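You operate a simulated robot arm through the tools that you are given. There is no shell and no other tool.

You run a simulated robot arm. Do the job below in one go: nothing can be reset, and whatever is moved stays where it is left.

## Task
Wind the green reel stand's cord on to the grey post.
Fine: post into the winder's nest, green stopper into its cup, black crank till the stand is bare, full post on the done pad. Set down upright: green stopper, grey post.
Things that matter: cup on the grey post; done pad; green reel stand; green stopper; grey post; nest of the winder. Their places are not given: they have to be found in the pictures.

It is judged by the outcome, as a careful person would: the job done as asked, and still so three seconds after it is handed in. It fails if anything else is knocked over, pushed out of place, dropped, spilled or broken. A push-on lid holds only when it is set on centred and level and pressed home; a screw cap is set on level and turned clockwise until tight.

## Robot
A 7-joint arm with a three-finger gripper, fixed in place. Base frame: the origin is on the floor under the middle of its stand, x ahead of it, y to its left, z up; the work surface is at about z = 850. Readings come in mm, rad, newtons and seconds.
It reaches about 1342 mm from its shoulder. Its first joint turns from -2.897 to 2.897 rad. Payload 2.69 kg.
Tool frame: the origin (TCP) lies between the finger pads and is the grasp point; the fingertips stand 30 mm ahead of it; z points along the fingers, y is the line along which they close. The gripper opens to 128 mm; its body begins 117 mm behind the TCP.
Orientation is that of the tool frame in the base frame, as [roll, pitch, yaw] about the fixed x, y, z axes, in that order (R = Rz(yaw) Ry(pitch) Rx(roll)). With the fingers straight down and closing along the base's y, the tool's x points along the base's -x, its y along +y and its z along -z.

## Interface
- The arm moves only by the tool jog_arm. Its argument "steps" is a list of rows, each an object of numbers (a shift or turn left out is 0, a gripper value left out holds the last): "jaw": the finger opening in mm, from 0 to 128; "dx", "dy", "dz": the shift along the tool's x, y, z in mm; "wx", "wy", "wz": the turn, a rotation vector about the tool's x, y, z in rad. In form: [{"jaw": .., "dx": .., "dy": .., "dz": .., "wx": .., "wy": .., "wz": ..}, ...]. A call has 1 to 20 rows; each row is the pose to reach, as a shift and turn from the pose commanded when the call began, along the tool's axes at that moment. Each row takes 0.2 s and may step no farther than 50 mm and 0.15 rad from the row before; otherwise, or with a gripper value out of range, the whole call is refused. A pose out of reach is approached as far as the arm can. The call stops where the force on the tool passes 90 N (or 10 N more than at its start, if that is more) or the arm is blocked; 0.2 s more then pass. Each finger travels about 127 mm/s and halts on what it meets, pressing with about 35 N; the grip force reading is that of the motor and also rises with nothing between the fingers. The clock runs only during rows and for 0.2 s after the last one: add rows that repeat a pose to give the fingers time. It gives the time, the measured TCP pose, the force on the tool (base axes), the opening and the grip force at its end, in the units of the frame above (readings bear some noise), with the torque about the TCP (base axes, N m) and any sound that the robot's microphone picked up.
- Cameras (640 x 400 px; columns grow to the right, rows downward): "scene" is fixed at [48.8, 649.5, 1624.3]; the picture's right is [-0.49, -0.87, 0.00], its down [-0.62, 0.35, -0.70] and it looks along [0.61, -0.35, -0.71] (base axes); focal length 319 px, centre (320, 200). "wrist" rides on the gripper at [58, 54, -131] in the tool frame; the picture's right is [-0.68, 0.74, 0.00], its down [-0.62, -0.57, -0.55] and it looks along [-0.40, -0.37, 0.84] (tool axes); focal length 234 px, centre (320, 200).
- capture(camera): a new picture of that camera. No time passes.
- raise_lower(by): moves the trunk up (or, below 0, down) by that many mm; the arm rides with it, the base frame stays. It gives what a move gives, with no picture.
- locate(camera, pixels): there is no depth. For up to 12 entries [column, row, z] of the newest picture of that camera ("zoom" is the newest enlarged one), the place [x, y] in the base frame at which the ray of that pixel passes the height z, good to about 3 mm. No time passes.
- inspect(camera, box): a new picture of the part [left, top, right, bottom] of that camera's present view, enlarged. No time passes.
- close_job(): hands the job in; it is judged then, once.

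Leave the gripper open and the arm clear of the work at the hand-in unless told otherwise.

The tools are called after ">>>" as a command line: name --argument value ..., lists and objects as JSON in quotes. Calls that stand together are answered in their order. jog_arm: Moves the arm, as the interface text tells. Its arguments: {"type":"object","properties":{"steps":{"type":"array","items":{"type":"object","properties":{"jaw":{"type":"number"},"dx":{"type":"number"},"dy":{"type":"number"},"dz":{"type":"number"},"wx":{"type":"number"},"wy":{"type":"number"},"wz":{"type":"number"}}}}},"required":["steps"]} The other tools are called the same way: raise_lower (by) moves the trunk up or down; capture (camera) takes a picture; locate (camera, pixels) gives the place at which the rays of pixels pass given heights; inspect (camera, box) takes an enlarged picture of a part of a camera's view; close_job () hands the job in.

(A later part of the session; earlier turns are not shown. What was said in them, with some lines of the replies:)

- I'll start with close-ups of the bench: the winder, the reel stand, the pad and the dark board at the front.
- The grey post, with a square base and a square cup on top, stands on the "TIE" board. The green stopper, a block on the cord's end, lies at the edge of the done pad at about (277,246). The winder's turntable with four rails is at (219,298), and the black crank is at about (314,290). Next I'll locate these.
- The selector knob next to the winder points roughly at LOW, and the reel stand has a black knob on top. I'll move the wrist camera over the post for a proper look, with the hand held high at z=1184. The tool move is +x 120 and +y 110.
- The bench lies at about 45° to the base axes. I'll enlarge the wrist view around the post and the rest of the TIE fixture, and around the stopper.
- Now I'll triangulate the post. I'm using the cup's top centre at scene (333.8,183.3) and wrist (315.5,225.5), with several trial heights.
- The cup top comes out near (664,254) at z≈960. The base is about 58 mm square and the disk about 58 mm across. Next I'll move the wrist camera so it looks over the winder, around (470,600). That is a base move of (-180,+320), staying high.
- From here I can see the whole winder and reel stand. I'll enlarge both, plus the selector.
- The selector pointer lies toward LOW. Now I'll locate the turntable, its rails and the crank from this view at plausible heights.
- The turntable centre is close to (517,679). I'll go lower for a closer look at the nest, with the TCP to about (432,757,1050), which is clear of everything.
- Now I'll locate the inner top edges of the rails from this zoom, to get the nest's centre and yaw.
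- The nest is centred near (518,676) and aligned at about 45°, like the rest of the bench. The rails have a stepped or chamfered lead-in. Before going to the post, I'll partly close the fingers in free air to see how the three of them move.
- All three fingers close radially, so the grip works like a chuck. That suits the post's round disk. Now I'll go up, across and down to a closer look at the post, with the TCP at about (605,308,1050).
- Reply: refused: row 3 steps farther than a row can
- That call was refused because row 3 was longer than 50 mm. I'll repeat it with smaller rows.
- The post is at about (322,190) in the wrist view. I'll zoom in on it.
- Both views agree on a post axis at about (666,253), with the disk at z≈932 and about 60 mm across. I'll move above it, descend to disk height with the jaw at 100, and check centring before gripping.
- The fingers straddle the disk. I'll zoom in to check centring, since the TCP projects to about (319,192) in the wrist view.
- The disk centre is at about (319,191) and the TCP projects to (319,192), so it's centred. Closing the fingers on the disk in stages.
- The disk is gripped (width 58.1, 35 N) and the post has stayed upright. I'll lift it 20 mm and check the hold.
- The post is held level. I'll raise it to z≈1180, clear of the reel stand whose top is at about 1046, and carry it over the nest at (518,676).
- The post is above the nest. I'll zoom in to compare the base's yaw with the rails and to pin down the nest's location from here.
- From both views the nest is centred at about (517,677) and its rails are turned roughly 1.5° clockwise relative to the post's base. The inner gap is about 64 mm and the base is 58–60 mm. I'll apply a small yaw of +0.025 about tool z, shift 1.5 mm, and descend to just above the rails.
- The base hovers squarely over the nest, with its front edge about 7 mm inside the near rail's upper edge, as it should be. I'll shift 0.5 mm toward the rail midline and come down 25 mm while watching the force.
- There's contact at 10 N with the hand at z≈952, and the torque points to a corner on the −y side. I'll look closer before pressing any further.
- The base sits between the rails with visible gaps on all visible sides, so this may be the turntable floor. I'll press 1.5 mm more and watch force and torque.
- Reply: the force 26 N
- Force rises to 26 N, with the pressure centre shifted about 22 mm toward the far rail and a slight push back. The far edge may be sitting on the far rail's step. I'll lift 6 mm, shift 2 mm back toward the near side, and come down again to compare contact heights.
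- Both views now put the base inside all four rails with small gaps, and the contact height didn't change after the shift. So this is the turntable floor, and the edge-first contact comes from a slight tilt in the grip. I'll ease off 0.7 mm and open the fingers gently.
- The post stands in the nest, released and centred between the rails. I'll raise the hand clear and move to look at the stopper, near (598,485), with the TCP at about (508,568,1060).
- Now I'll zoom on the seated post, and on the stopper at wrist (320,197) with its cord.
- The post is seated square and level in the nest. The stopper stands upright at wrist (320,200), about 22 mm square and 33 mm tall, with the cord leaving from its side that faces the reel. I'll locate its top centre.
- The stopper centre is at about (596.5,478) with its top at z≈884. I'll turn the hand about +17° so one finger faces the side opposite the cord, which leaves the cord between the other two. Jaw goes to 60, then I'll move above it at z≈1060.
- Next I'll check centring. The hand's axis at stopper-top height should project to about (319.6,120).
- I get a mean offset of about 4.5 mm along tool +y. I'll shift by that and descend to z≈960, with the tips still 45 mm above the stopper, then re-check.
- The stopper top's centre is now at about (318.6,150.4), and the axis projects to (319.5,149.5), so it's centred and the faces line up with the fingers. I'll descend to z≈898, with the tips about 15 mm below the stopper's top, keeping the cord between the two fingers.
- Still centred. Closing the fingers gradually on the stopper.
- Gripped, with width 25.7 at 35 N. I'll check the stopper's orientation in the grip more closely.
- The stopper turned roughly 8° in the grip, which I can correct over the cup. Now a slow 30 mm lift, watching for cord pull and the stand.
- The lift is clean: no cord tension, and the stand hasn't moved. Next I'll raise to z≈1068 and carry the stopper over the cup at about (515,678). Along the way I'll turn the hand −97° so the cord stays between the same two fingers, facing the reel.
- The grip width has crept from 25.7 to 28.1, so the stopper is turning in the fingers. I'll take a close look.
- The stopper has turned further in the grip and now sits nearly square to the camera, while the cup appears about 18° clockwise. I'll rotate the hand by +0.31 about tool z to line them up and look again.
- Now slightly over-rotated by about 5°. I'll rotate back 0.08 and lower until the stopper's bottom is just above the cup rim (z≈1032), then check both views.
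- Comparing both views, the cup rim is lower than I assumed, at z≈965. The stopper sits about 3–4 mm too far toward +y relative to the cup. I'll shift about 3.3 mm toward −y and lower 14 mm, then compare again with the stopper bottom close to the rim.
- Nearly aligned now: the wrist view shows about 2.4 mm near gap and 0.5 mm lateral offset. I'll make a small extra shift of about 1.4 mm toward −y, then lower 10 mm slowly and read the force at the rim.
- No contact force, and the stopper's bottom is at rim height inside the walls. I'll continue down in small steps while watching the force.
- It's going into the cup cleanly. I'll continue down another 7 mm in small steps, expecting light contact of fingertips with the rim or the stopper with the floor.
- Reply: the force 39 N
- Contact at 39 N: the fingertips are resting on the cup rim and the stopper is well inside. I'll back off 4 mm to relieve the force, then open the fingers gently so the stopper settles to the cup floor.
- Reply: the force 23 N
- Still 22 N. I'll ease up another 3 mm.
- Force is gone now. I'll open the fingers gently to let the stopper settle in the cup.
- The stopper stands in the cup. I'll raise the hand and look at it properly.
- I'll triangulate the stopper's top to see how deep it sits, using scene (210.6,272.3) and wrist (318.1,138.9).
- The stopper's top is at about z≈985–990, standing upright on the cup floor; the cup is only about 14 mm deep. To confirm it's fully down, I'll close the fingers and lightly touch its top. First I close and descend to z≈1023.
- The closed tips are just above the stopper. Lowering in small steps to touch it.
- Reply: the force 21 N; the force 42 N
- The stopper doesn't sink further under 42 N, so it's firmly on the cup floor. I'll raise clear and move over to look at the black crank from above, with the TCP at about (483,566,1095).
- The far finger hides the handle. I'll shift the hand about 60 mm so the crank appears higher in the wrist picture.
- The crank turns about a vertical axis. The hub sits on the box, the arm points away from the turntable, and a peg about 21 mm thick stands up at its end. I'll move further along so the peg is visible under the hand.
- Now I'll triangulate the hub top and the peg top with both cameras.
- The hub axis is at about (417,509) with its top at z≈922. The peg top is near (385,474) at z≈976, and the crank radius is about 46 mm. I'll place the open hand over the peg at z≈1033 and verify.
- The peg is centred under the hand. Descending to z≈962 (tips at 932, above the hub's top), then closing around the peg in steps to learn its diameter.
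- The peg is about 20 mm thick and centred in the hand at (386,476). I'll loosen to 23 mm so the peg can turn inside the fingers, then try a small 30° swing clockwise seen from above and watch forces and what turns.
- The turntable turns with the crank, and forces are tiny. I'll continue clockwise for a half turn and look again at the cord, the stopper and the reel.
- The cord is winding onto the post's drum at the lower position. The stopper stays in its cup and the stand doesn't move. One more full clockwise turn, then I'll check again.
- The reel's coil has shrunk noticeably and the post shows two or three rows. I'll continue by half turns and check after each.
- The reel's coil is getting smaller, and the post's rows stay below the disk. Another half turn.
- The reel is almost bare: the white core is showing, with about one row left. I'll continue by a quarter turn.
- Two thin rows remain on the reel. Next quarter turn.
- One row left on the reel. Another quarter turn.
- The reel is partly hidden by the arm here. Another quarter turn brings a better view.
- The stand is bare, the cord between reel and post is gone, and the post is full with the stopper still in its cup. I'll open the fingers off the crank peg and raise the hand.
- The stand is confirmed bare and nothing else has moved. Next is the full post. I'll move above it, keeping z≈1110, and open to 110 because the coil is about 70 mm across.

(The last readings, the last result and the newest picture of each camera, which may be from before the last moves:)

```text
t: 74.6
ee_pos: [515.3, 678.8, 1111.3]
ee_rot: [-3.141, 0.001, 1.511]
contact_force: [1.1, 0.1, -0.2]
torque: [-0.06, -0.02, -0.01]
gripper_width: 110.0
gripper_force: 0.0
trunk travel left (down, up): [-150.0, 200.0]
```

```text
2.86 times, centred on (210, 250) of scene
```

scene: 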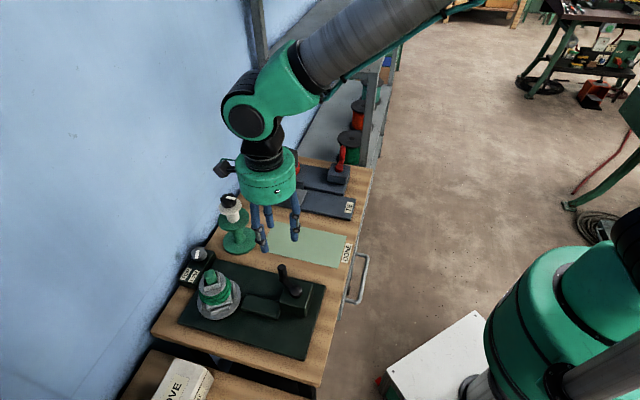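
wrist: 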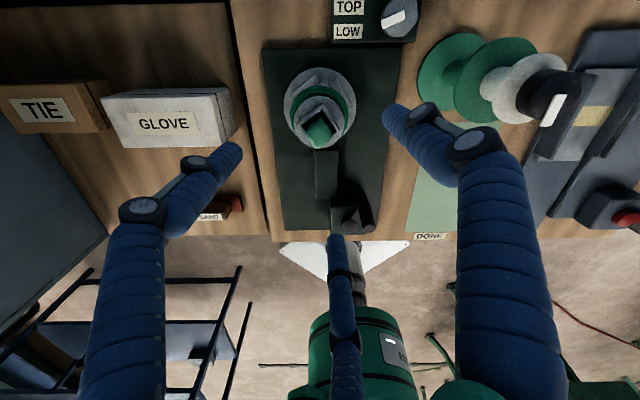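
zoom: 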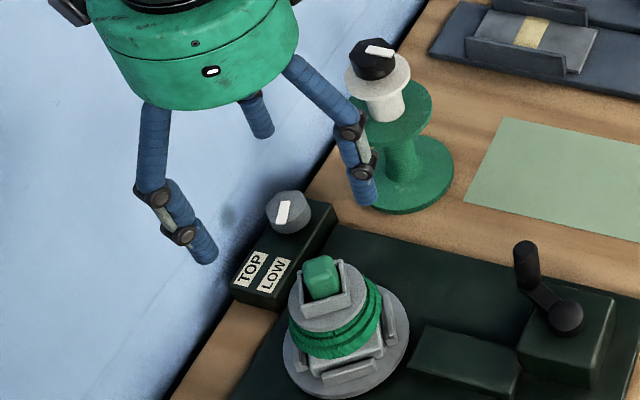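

Centred over the disk to within 1–2 mm. Descending around the post with the jaw at 110, first to z≈1000 to check clearances.

>>> jog_arm --steps '[{"dz": 40}, {"dz": 80}, {"dz": 112}, {"dz": 112}]'

>>> inspect --camera "wrist" --box '[230, 70, 410, 220]'

>>> inspect --camera "scene" --box '[160, 220, 270, 320]'

```text
t: 75.6
ee_pos: [512.9, 677.4, 998.4]
ee_rot: [-3.142, -0.001, 1.511]
contact_force: [1.1, 0.6, 0.5]
torque: [-0.06, -0.03, 0.02]
gripper_width: 110.3
gripper_force: 0.0
trunk travel left (down, up): [-150.0, 200.0]
```

```text
2.67 times, centred on (320, 145) of wrist
```

zoom: 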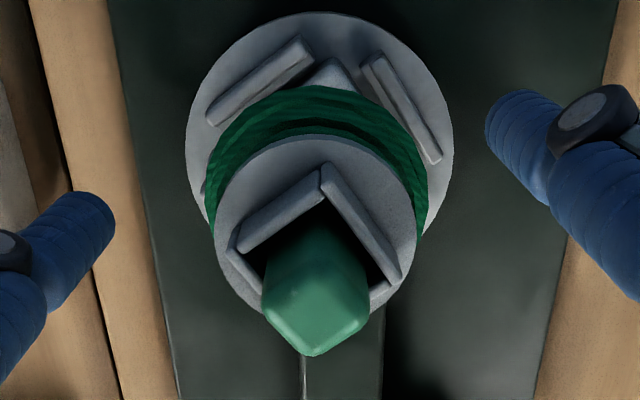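

```text
4.00 times, centred on (215, 270) of scene
```

zoom: 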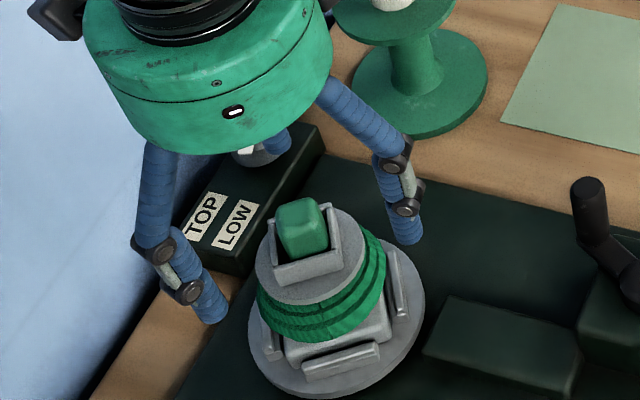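

Clear all round; the disk is about 1.5–2 mm toward +r from the axis. I'll correct that, descend to z≈953, and close gently in stages.

>>> jog_arm --steps '[{"dx": 1.4, "dy": 0.6, "dz": 20}, {"dx": 1.4, "dy": 0.6, "dz": 38}, {"dx": 1.4, "dy": 0.6, "dz": 47}, {"dx": 1.4, "dy": 0.6, "dz": 47, "jaw": 90}, {"dx": 1.4, "dy": 0.6, "dz": 47, "jaw": 80}, {"dx": 1.4, "dy": 0.6, "dz": 47, "jaw": 76}, {"dx": 1.4, "dy": 0.6, "dz": 47, "jaw": 73}, {"dx": 1.4, "dy": 0.6, "dz": 47, "jaw": 73}]'

>>> inspect --camera "wrist" --box '[230, 90, 410, 240]'

>>> inspect --camera "scene" --box '[180, 230, 270, 320]'

```text
t: 77.4
ee_pos: [514.7, 678.3, 953.4]
ee_rot: [-3.141, -0.001, 1.512]
contact_force: [-0.3, 0.5, -0.4]
torque: [0.02, 0.01, 0.0]
gripper_width: 73.2
gripper_force: 0.1
trunk travel left (down, up): [-150.0, 200.0]
```

```text
2.67 times, centred on (320, 165) of wrist
```

zoom: 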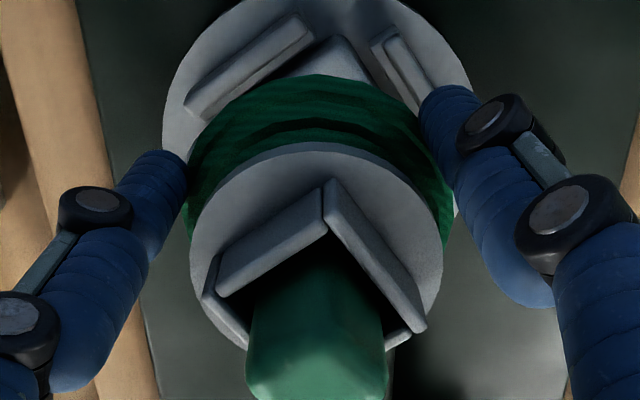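

```text
4.44 times, centred on (225, 275) of scene
```

zoom: 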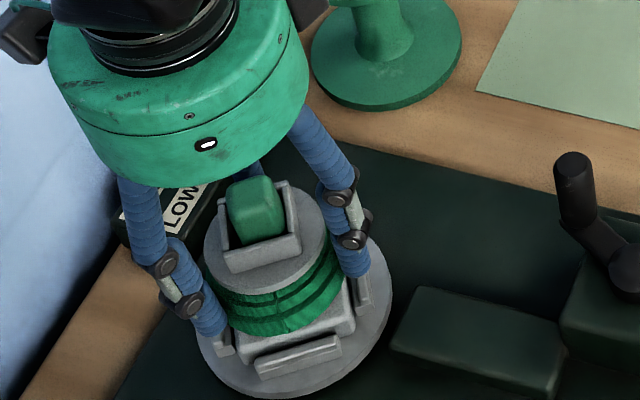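

Fingers are close on all three sides with no contact yet. Closing further.

>>> jog_arm --steps '[{"jaw": 71}, {"jaw": 69}, {"jaw": 67}, {"jaw": 65}, {"jaw": 63}, {"jaw": 61}, {"jaw": 58}, {"jaw": 54}, {"jaw": 54}]'

>>> inspect --camera "wrist" --box '[230, 90, 410, 240]'

>>> inspect --camera "scene" --box '[180, 230, 270, 320]'

```text
t: 79.4
ee_pos: [514.6, 678.8, 952.1]
ee_rot: [3.141, -0.002, 1.51]
contact_force: [-0.6, -0.6, 1.7]
torque: [-0.03, 0.06, 0.01]
gripper_width: 58.5
gripper_force: 34.9
trunk travel left (down, up): [-150.0, 200.0]
```

```text
2.67 times, centred on (320, 165) of wrist
```

zoom: 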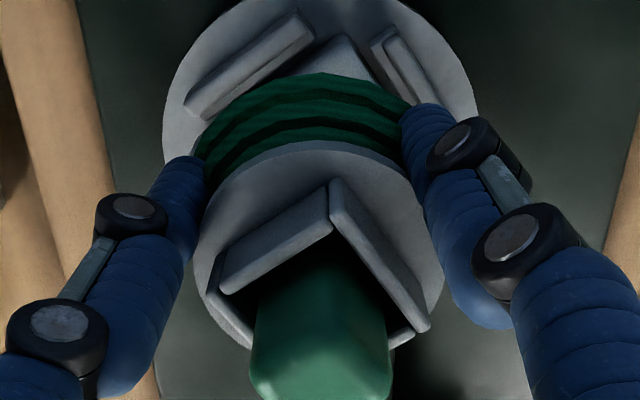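

```text
4.44 times, centred on (225, 275) of scene
```

zoom: 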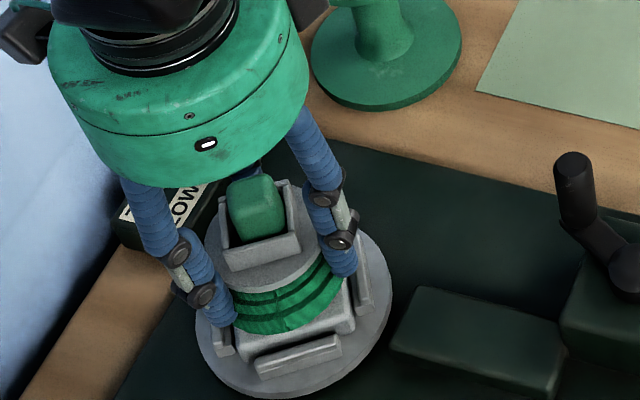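

Gripped on the disk (58.5 mm, 35 N), with the stopper still standing in the cup. A slow 25 mm lift.

>>> jog_arm --steps '[{"dz": -3}, {"dz": -7}, {"dz": -12}, {"dz": -18}, {"dz": -25}, {"dz": -25}]'

>>> inspect --camera "scene" --box '[180, 220, 270, 320]'

>>> inspect --camera "wrist" --box '[230, 90, 410, 240]'

```text
t: 80.8
ee_pos: [515.6, 678.8, 977.5]
ee_rot: [3.141, 0.0, 1.51]
contact_force: [0.6, 0.4, -1.1]
torque: [0.01, -0.02, 0.03]
gripper_width: 58.4
gripper_force: 35.0
trunk travel left (down, up): [-150.0, 200.0]
```

```text
4.00 times, centred on (225, 270) of scene
```

zoom: 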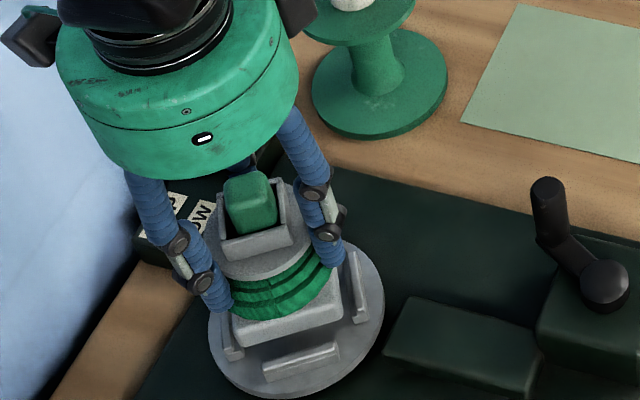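

```text
2.67 times, centred on (320, 165) of wrist
```

zoom: 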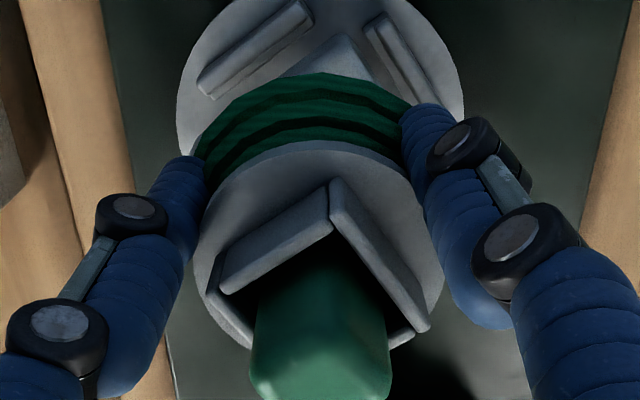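

Lifted cleanly and level. Now I'll raise to z≈1180 and carry it at moderate speed over the done pad's centre, near (578.6,402.3).

>>> jog_arm --steps '[{"dz": -40}, {"dz": -80}, {"dz": -120}, {"dz": -160}, {"dz": -200}, {"dx": -20, "dy": 5.9, "dz": -200}, {"dx": -47, "dy": 13.8, "dz": -200}, {"dx": -76, "dy": 22.3, "dz": -200}, {"dx": -106, "dy": 31.1, "dz": -200}, {"dx": -136, "dy": 39.9, "dz": -200}, {"dx": -166, "dy": 48.8, "dz": -200}, {"dx": -196, "dy": 57.6, "dz": -200}, {"dx": -225, "dy": 66.1, "dz": -200}, {"dx": -252, "dy": 74, "dz": -200}, {"dx": -272, "dy": 79.9, "dz": -200}, {"dx": -272, "dy": 79.9, "dz": -200}]'

>>> capture --camera "scene"

>>> capture --camera "wrist"

```text
t: 84.2
ee_pos: [579.7, 402.5, 1177.0]
ee_rot: [-3.141, 0.0, 1.512]
contact_force: [0.4, 0.3, -0.8]
torque: [0.01, 0.0, 0.0]
gripper_width: 58.5
gripper_force: 34.9
trunk travel left (down, up): [-150.0, 200.0]
```

```text
taken
```

scene: 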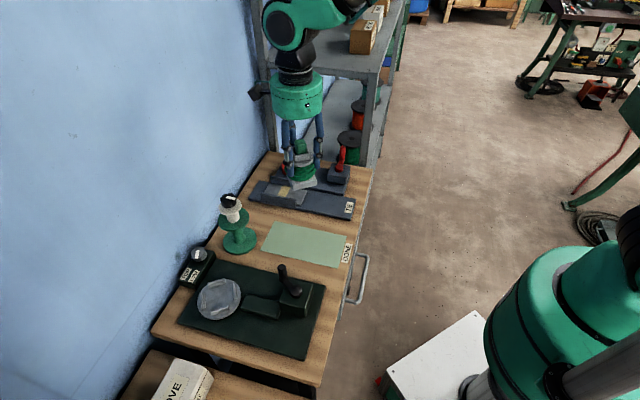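

```text
taken
```

wrist: 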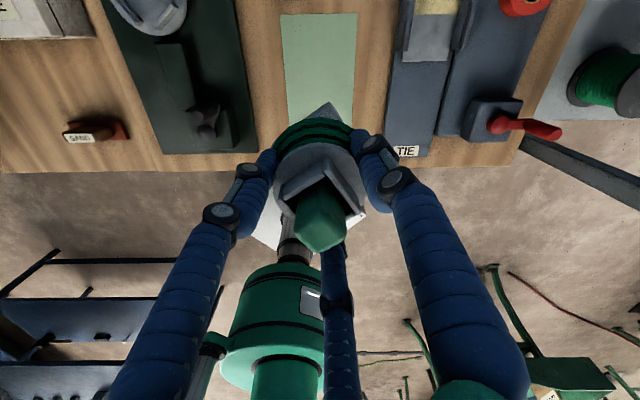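

The pad is in full view now. I'll recheck its corners before lowering.

>>> inspect --camera "scene" --box '[245, 205, 365, 285]'

>>> locate --camera "zoom" --pixels '[[160, 88, 851], [544, 172, 851], [493, 337, 851], [92, 245, 851]]'

>>> locate --camera "wrist" --pixels '[[281, 14, 851], [357, 13, 851]]'

```text
5.00 times, centred on (305, 245) of scene
```

zoom: 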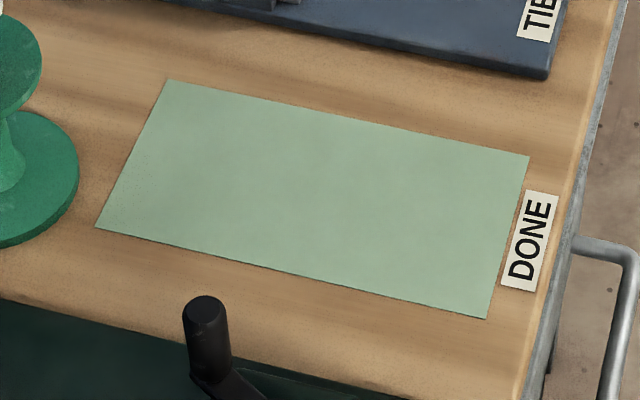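

```text
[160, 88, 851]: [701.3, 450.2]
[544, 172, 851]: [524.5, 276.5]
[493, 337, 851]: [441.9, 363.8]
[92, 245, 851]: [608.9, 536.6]
```

```text
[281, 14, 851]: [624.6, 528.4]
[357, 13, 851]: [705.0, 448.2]
```

>>> locate --camera "zoom" --pixels '[[168, 80, 851], [530, 157, 851], [487, 318, 851], [97, 228, 851], [318, 196, 851]]'

```text
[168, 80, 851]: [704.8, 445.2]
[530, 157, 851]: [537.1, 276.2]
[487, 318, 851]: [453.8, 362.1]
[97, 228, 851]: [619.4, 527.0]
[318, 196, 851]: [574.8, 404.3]
```

The pad centre is confirmed at about (578.8,402.6), directly under the hand. I'll lower to z≈945, where the base should be about 15 mm above the pad, and look.

>>> jog_arm --steps '[{"dz": 40}, {"dz": 80}, {"dz": 120}, {"dz": 160}, {"dz": 195}, {"dz": 220}, {"dz": 233}, {"dz": 233}]'

>>> inspect --camera "scene" --box '[240, 180, 360, 280]'

>>> inspect --camera "wrist" --box '[230, 60, 410, 240]'

```text
t: 86.0
ee_pos: [578.6, 402.9, 944.5]
ee_rot: [3.142, 0.001, 1.511]
contact_force: [-0.1, -0.2, -1.2]
torque: [0.02, -0.02, -0.02]
gripper_width: 58.2
gripper_force: 34.8
trunk travel left (down, up): [-150.0, 200.0]
```

```text
4.00 times, centred on (300, 230) of scene
```

zoom: 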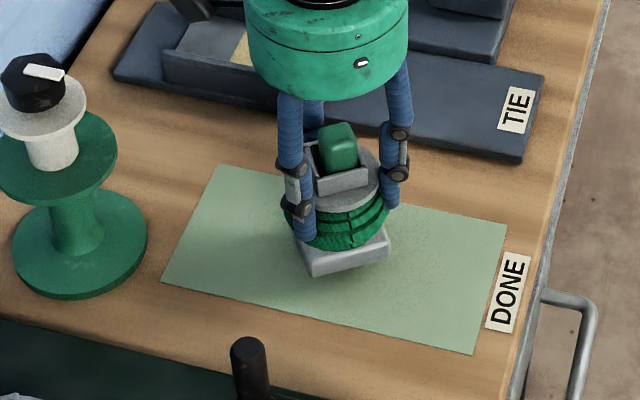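

```text
2.22 times, centred on (320, 150) of wrist
```

zoom: 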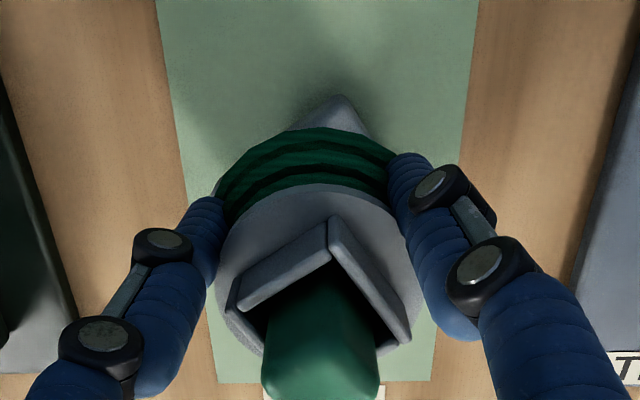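

Still above the pad, and level. Lowering in small steps.

>>> jog_arm --steps '[{"dz": 3}, {"dz": 6}, {"dz": 9}, {"dz": 9}]'

>>> jog_arm --steps '[{"dz": 2}, {"dz": 4}, {"dz": 4}]'

```text
t: 87.0
ee_pos: [580.4, 402.5, 936.3]
ee_rot: [-3.14, -0.001, 1.51]
contact_force: [0.1, 0.1, -1.7]
torque: [-0.03, 0.02, -0.01]
gripper_width: 58.5
gripper_force: 34.8
trunk travel left (down, up): [-150.0, 200.0]
```

```text
t: 87.8
ee_pos: [577.1, 403.5, 931.9]
ee_rot: [-3.141, 0.0, 1.511]
contact_force: [0.5, -0.2, -1.8]
torque: [0.02, -0.01, -0.01]
gripper_width: 58.2
gripper_force: 34.8
trunk travel left (down, up): [-150.0, 200.0]
```

No contact yet at z≈932. Continuing in 1–2 mm steps.

>>> jog_arm --steps '[{"dz": 1.5}, {"dz": 3}, {"dz": 3}]'

>>> inspect --camera "scene" --box '[280, 200, 350, 260]'

```text
t: 88.6
ee_pos: [579.6, 402.0, 927.9]
ee_rot: [3.141, 0.002, 1.51]
contact_force: [0.0, -0.4, -1.4]
torque: [0.01, 0.02, 0.0]
gripper_width: 58.6
gripper_force: 34.7
trunk travel left (down, up): [-150.0, 200.0]
```

```text
6.67 times, centred on (315, 230) of scene
```

zoom: 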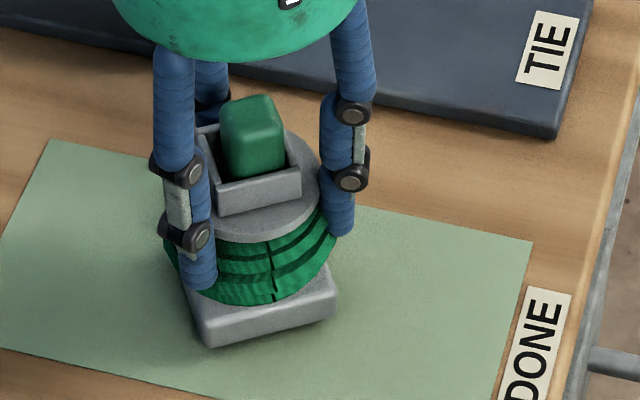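

>>> jog_arm --steps '[{"dz": 1}, {"dz": 2}, {"dz": 2}]'

>>> jog_arm --steps '[{"dz": 1}, {"dz": 2}, {"dz": 2}]'

```text
t: 89.4
ee_pos: [579.2, 402.1, 927.8]
ee_rot: [-3.141, 0.002, 1.512]
contact_force: [0.6, 0.1, -2.1]
torque: [-0.02, -0.01, 0.02]
gripper_width: 58.4
gripper_force: 34.6
trunk travel left (down, up): [-150.0, 200.0]
```

```text
t: 90.2
ee_pos: [579.1, 400.3, 925.7]
ee_rot: [-3.141, -0.002, 1.512]
contact_force: [-0.3, -0.1, -2.2]
torque: [0.01, -0.02, 0.02]
gripper_width: 58.2
gripper_force: 35.0
trunk travel left (down, up): [-150.0, 200.0]
```

Still free at z≈925. Continuing.

>>> jog_arm --steps '[{"dz": 1}, {"dz": 2}, {"dz": 2}]'

>>> jog_arm --steps '[{"dz": 1}, {"dz": 2}, {"dz": 2}]'

>>> inspect --camera "scene" --box '[280, 205, 350, 265]'

```text
t: 91.0
ee_pos: [578.1, 401.5, 924.6]
ee_rot: [3.141, 0.0, 1.512]
contact_force: [-0.8, -0.3, 4.3]
torque: [-0.18, 0.31, -0.03]
gripper_width: 58.5
gripper_force: 35.3
trunk travel left (down, up): [-150.0, 200.0]
```

```text
t: 91.8
ee_pos: [578.6, 402.7, 924.8]
ee_rot: [3.138, 0.0, 1.511]
contact_force: [-3.7, -2.3, 28.9]
torque: [-0.6, 0.45, 0.03]
gripper_width: 58.4
gripper_force: 35.1
trunk travel left (down, up): [-150.0, 200.0]
```

```text
6.67 times, centred on (315, 235) of scene
```

zoom: 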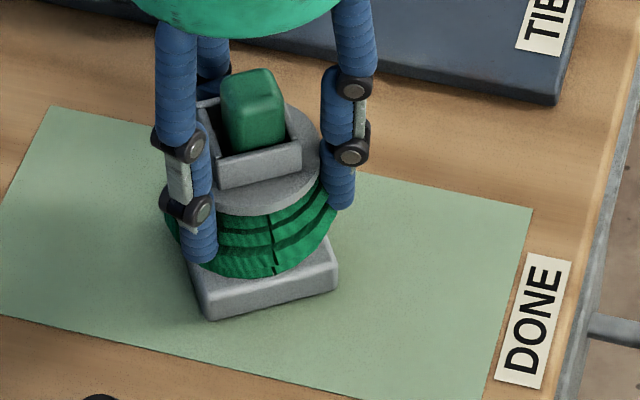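

Base is on the pad (contact at z≈923.5, now 29 N). I'll ease off 2 mm and open the fingers slowly.

>>> jog_arm --steps '[{"dz": -1}, {"dz": -2}, {"dz": -2}, {"dz": -2, "jaw": 60}, {"dz": -2, "jaw": 62}, {"dz": -2, "jaw": 66}, {"dz": -2, "jaw": 74}, {"dz": -2, "jaw": 86}, {"dz": -2, "jaw": 100}, {"dz": -2, "jaw": 100}]'

>>> inspect --camera "scene" --box '[280, 205, 350, 265]'

>>> inspect --camera "wrist" --box '[230, 60, 410, 240]'

```text
t: 94.0
ee_pos: [579.2, 402.3, 923.4]
ee_rot: [-3.141, 0.001, 1.512]
contact_force: [0.4, 0.1, -0.2]
torque: [-0.02, -0.02, 0.0]
gripper_width: 100.1
gripper_force: 0.1
trunk travel left (down, up): [-150.0, 200.0]
```

```text
6.67 times, centred on (315, 235) of scene
```

zoom: 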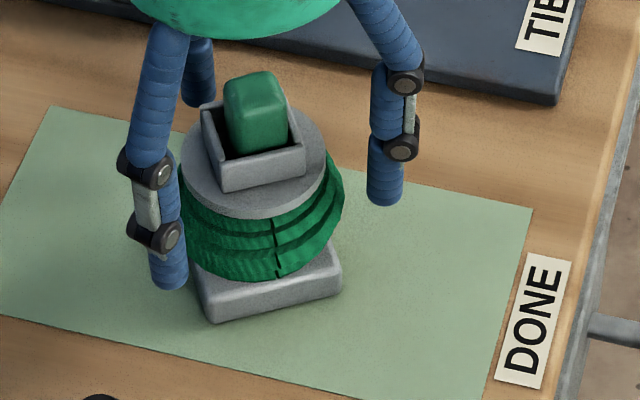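

```text
2.22 times, centred on (320, 150) of wrist
```

zoom: 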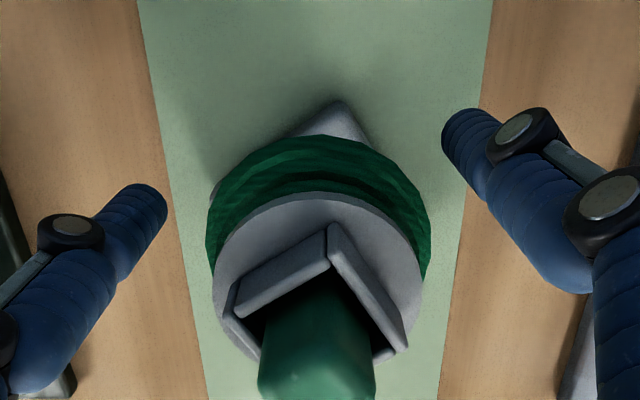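

The post stands free on the pad with the stopper upright in its cup. I'll raise the hand straight up and clear, then check everything.

>>> jog_arm --steps '[{"dz": -20}, {"dz": -50}, {"dz": -90}, {"dz": -130}, {"dz": -170}, {"dz": -210}, {"dz": -250}, {"dz": -260, "jaw": 128}, {"dz": -260}]'

>>> capture --camera "scene"

>>> inspect --camera "scene" --box '[280, 205, 350, 265]'

>>> inspect --camera "scene" --box '[170, 130, 390, 370]'

>>> inspect --camera "scene" --box '[205, 185, 265, 260]'

```text
t: 96.0
ee_pos: [581.0, 402.4, 1183.7]
ee_rot: [-3.141, -0.001, 1.512]
contact_force: [1.1, 0.5, 0.5]
torque: [-0.03, -0.02, 0.03]
gripper_width: 128.1
gripper_force: 0.0
trunk travel left (down, up): [-150.0, 200.0]
```

```text
taken
```

scene: 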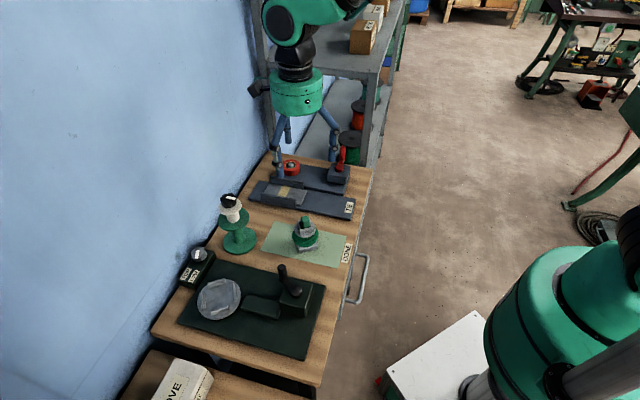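

```text
6.67 times, centred on (315, 235) of scene
```

zoom: 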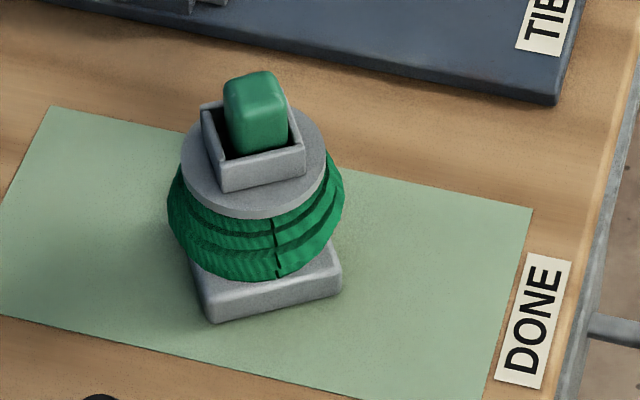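

```text
1.67 times, centred on (280, 250) of scene
```

zoom: 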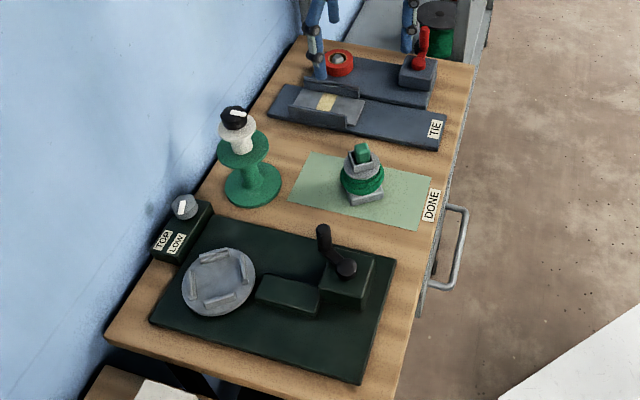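

```text
5.33 times, centred on (235, 222) of scene
```

zoom: 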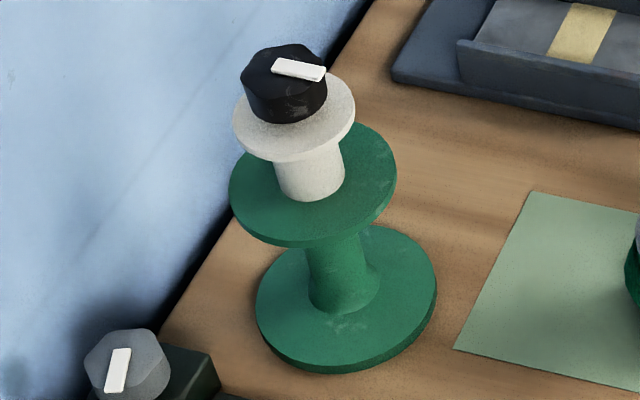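

The stand is bare, and the full post stands upright in the middle of the done pad with the green stopper upright in its cup. Nothing else has moved, and the open hand is well above the work at z≈1184. Handing in.

>>> close_job

```text
The job is handed in.
```

I handed the job in. The green stand's cord is wound on to the grey post, and the post stands upright near the middle of the done pad with the green stopper upright in its cup.

- **Winding:** I turned the black crank clockwise about three and two-thirds turns. The last pictures show the stand bare and no cord left between it and the post.
- **Selector knob:** I left it as I found it, pointing roughly at LOW. The cord started at the bottom of the drum and built up in layers, ending slightly wider than the disk above it.
- **Stopper:** It sits loosely in the cup, which is shallower than the stopper is tall, so about half of it shows. I pressed on its top with about 42 N before winding and it went no lower.
- **Everything else:** In the final pictures nothing else looks out of place. The crank peg and the turntable stay where the winding left them. The gripper is open and the arm is about 200 mm above the work.

I have no verdict on the judging.
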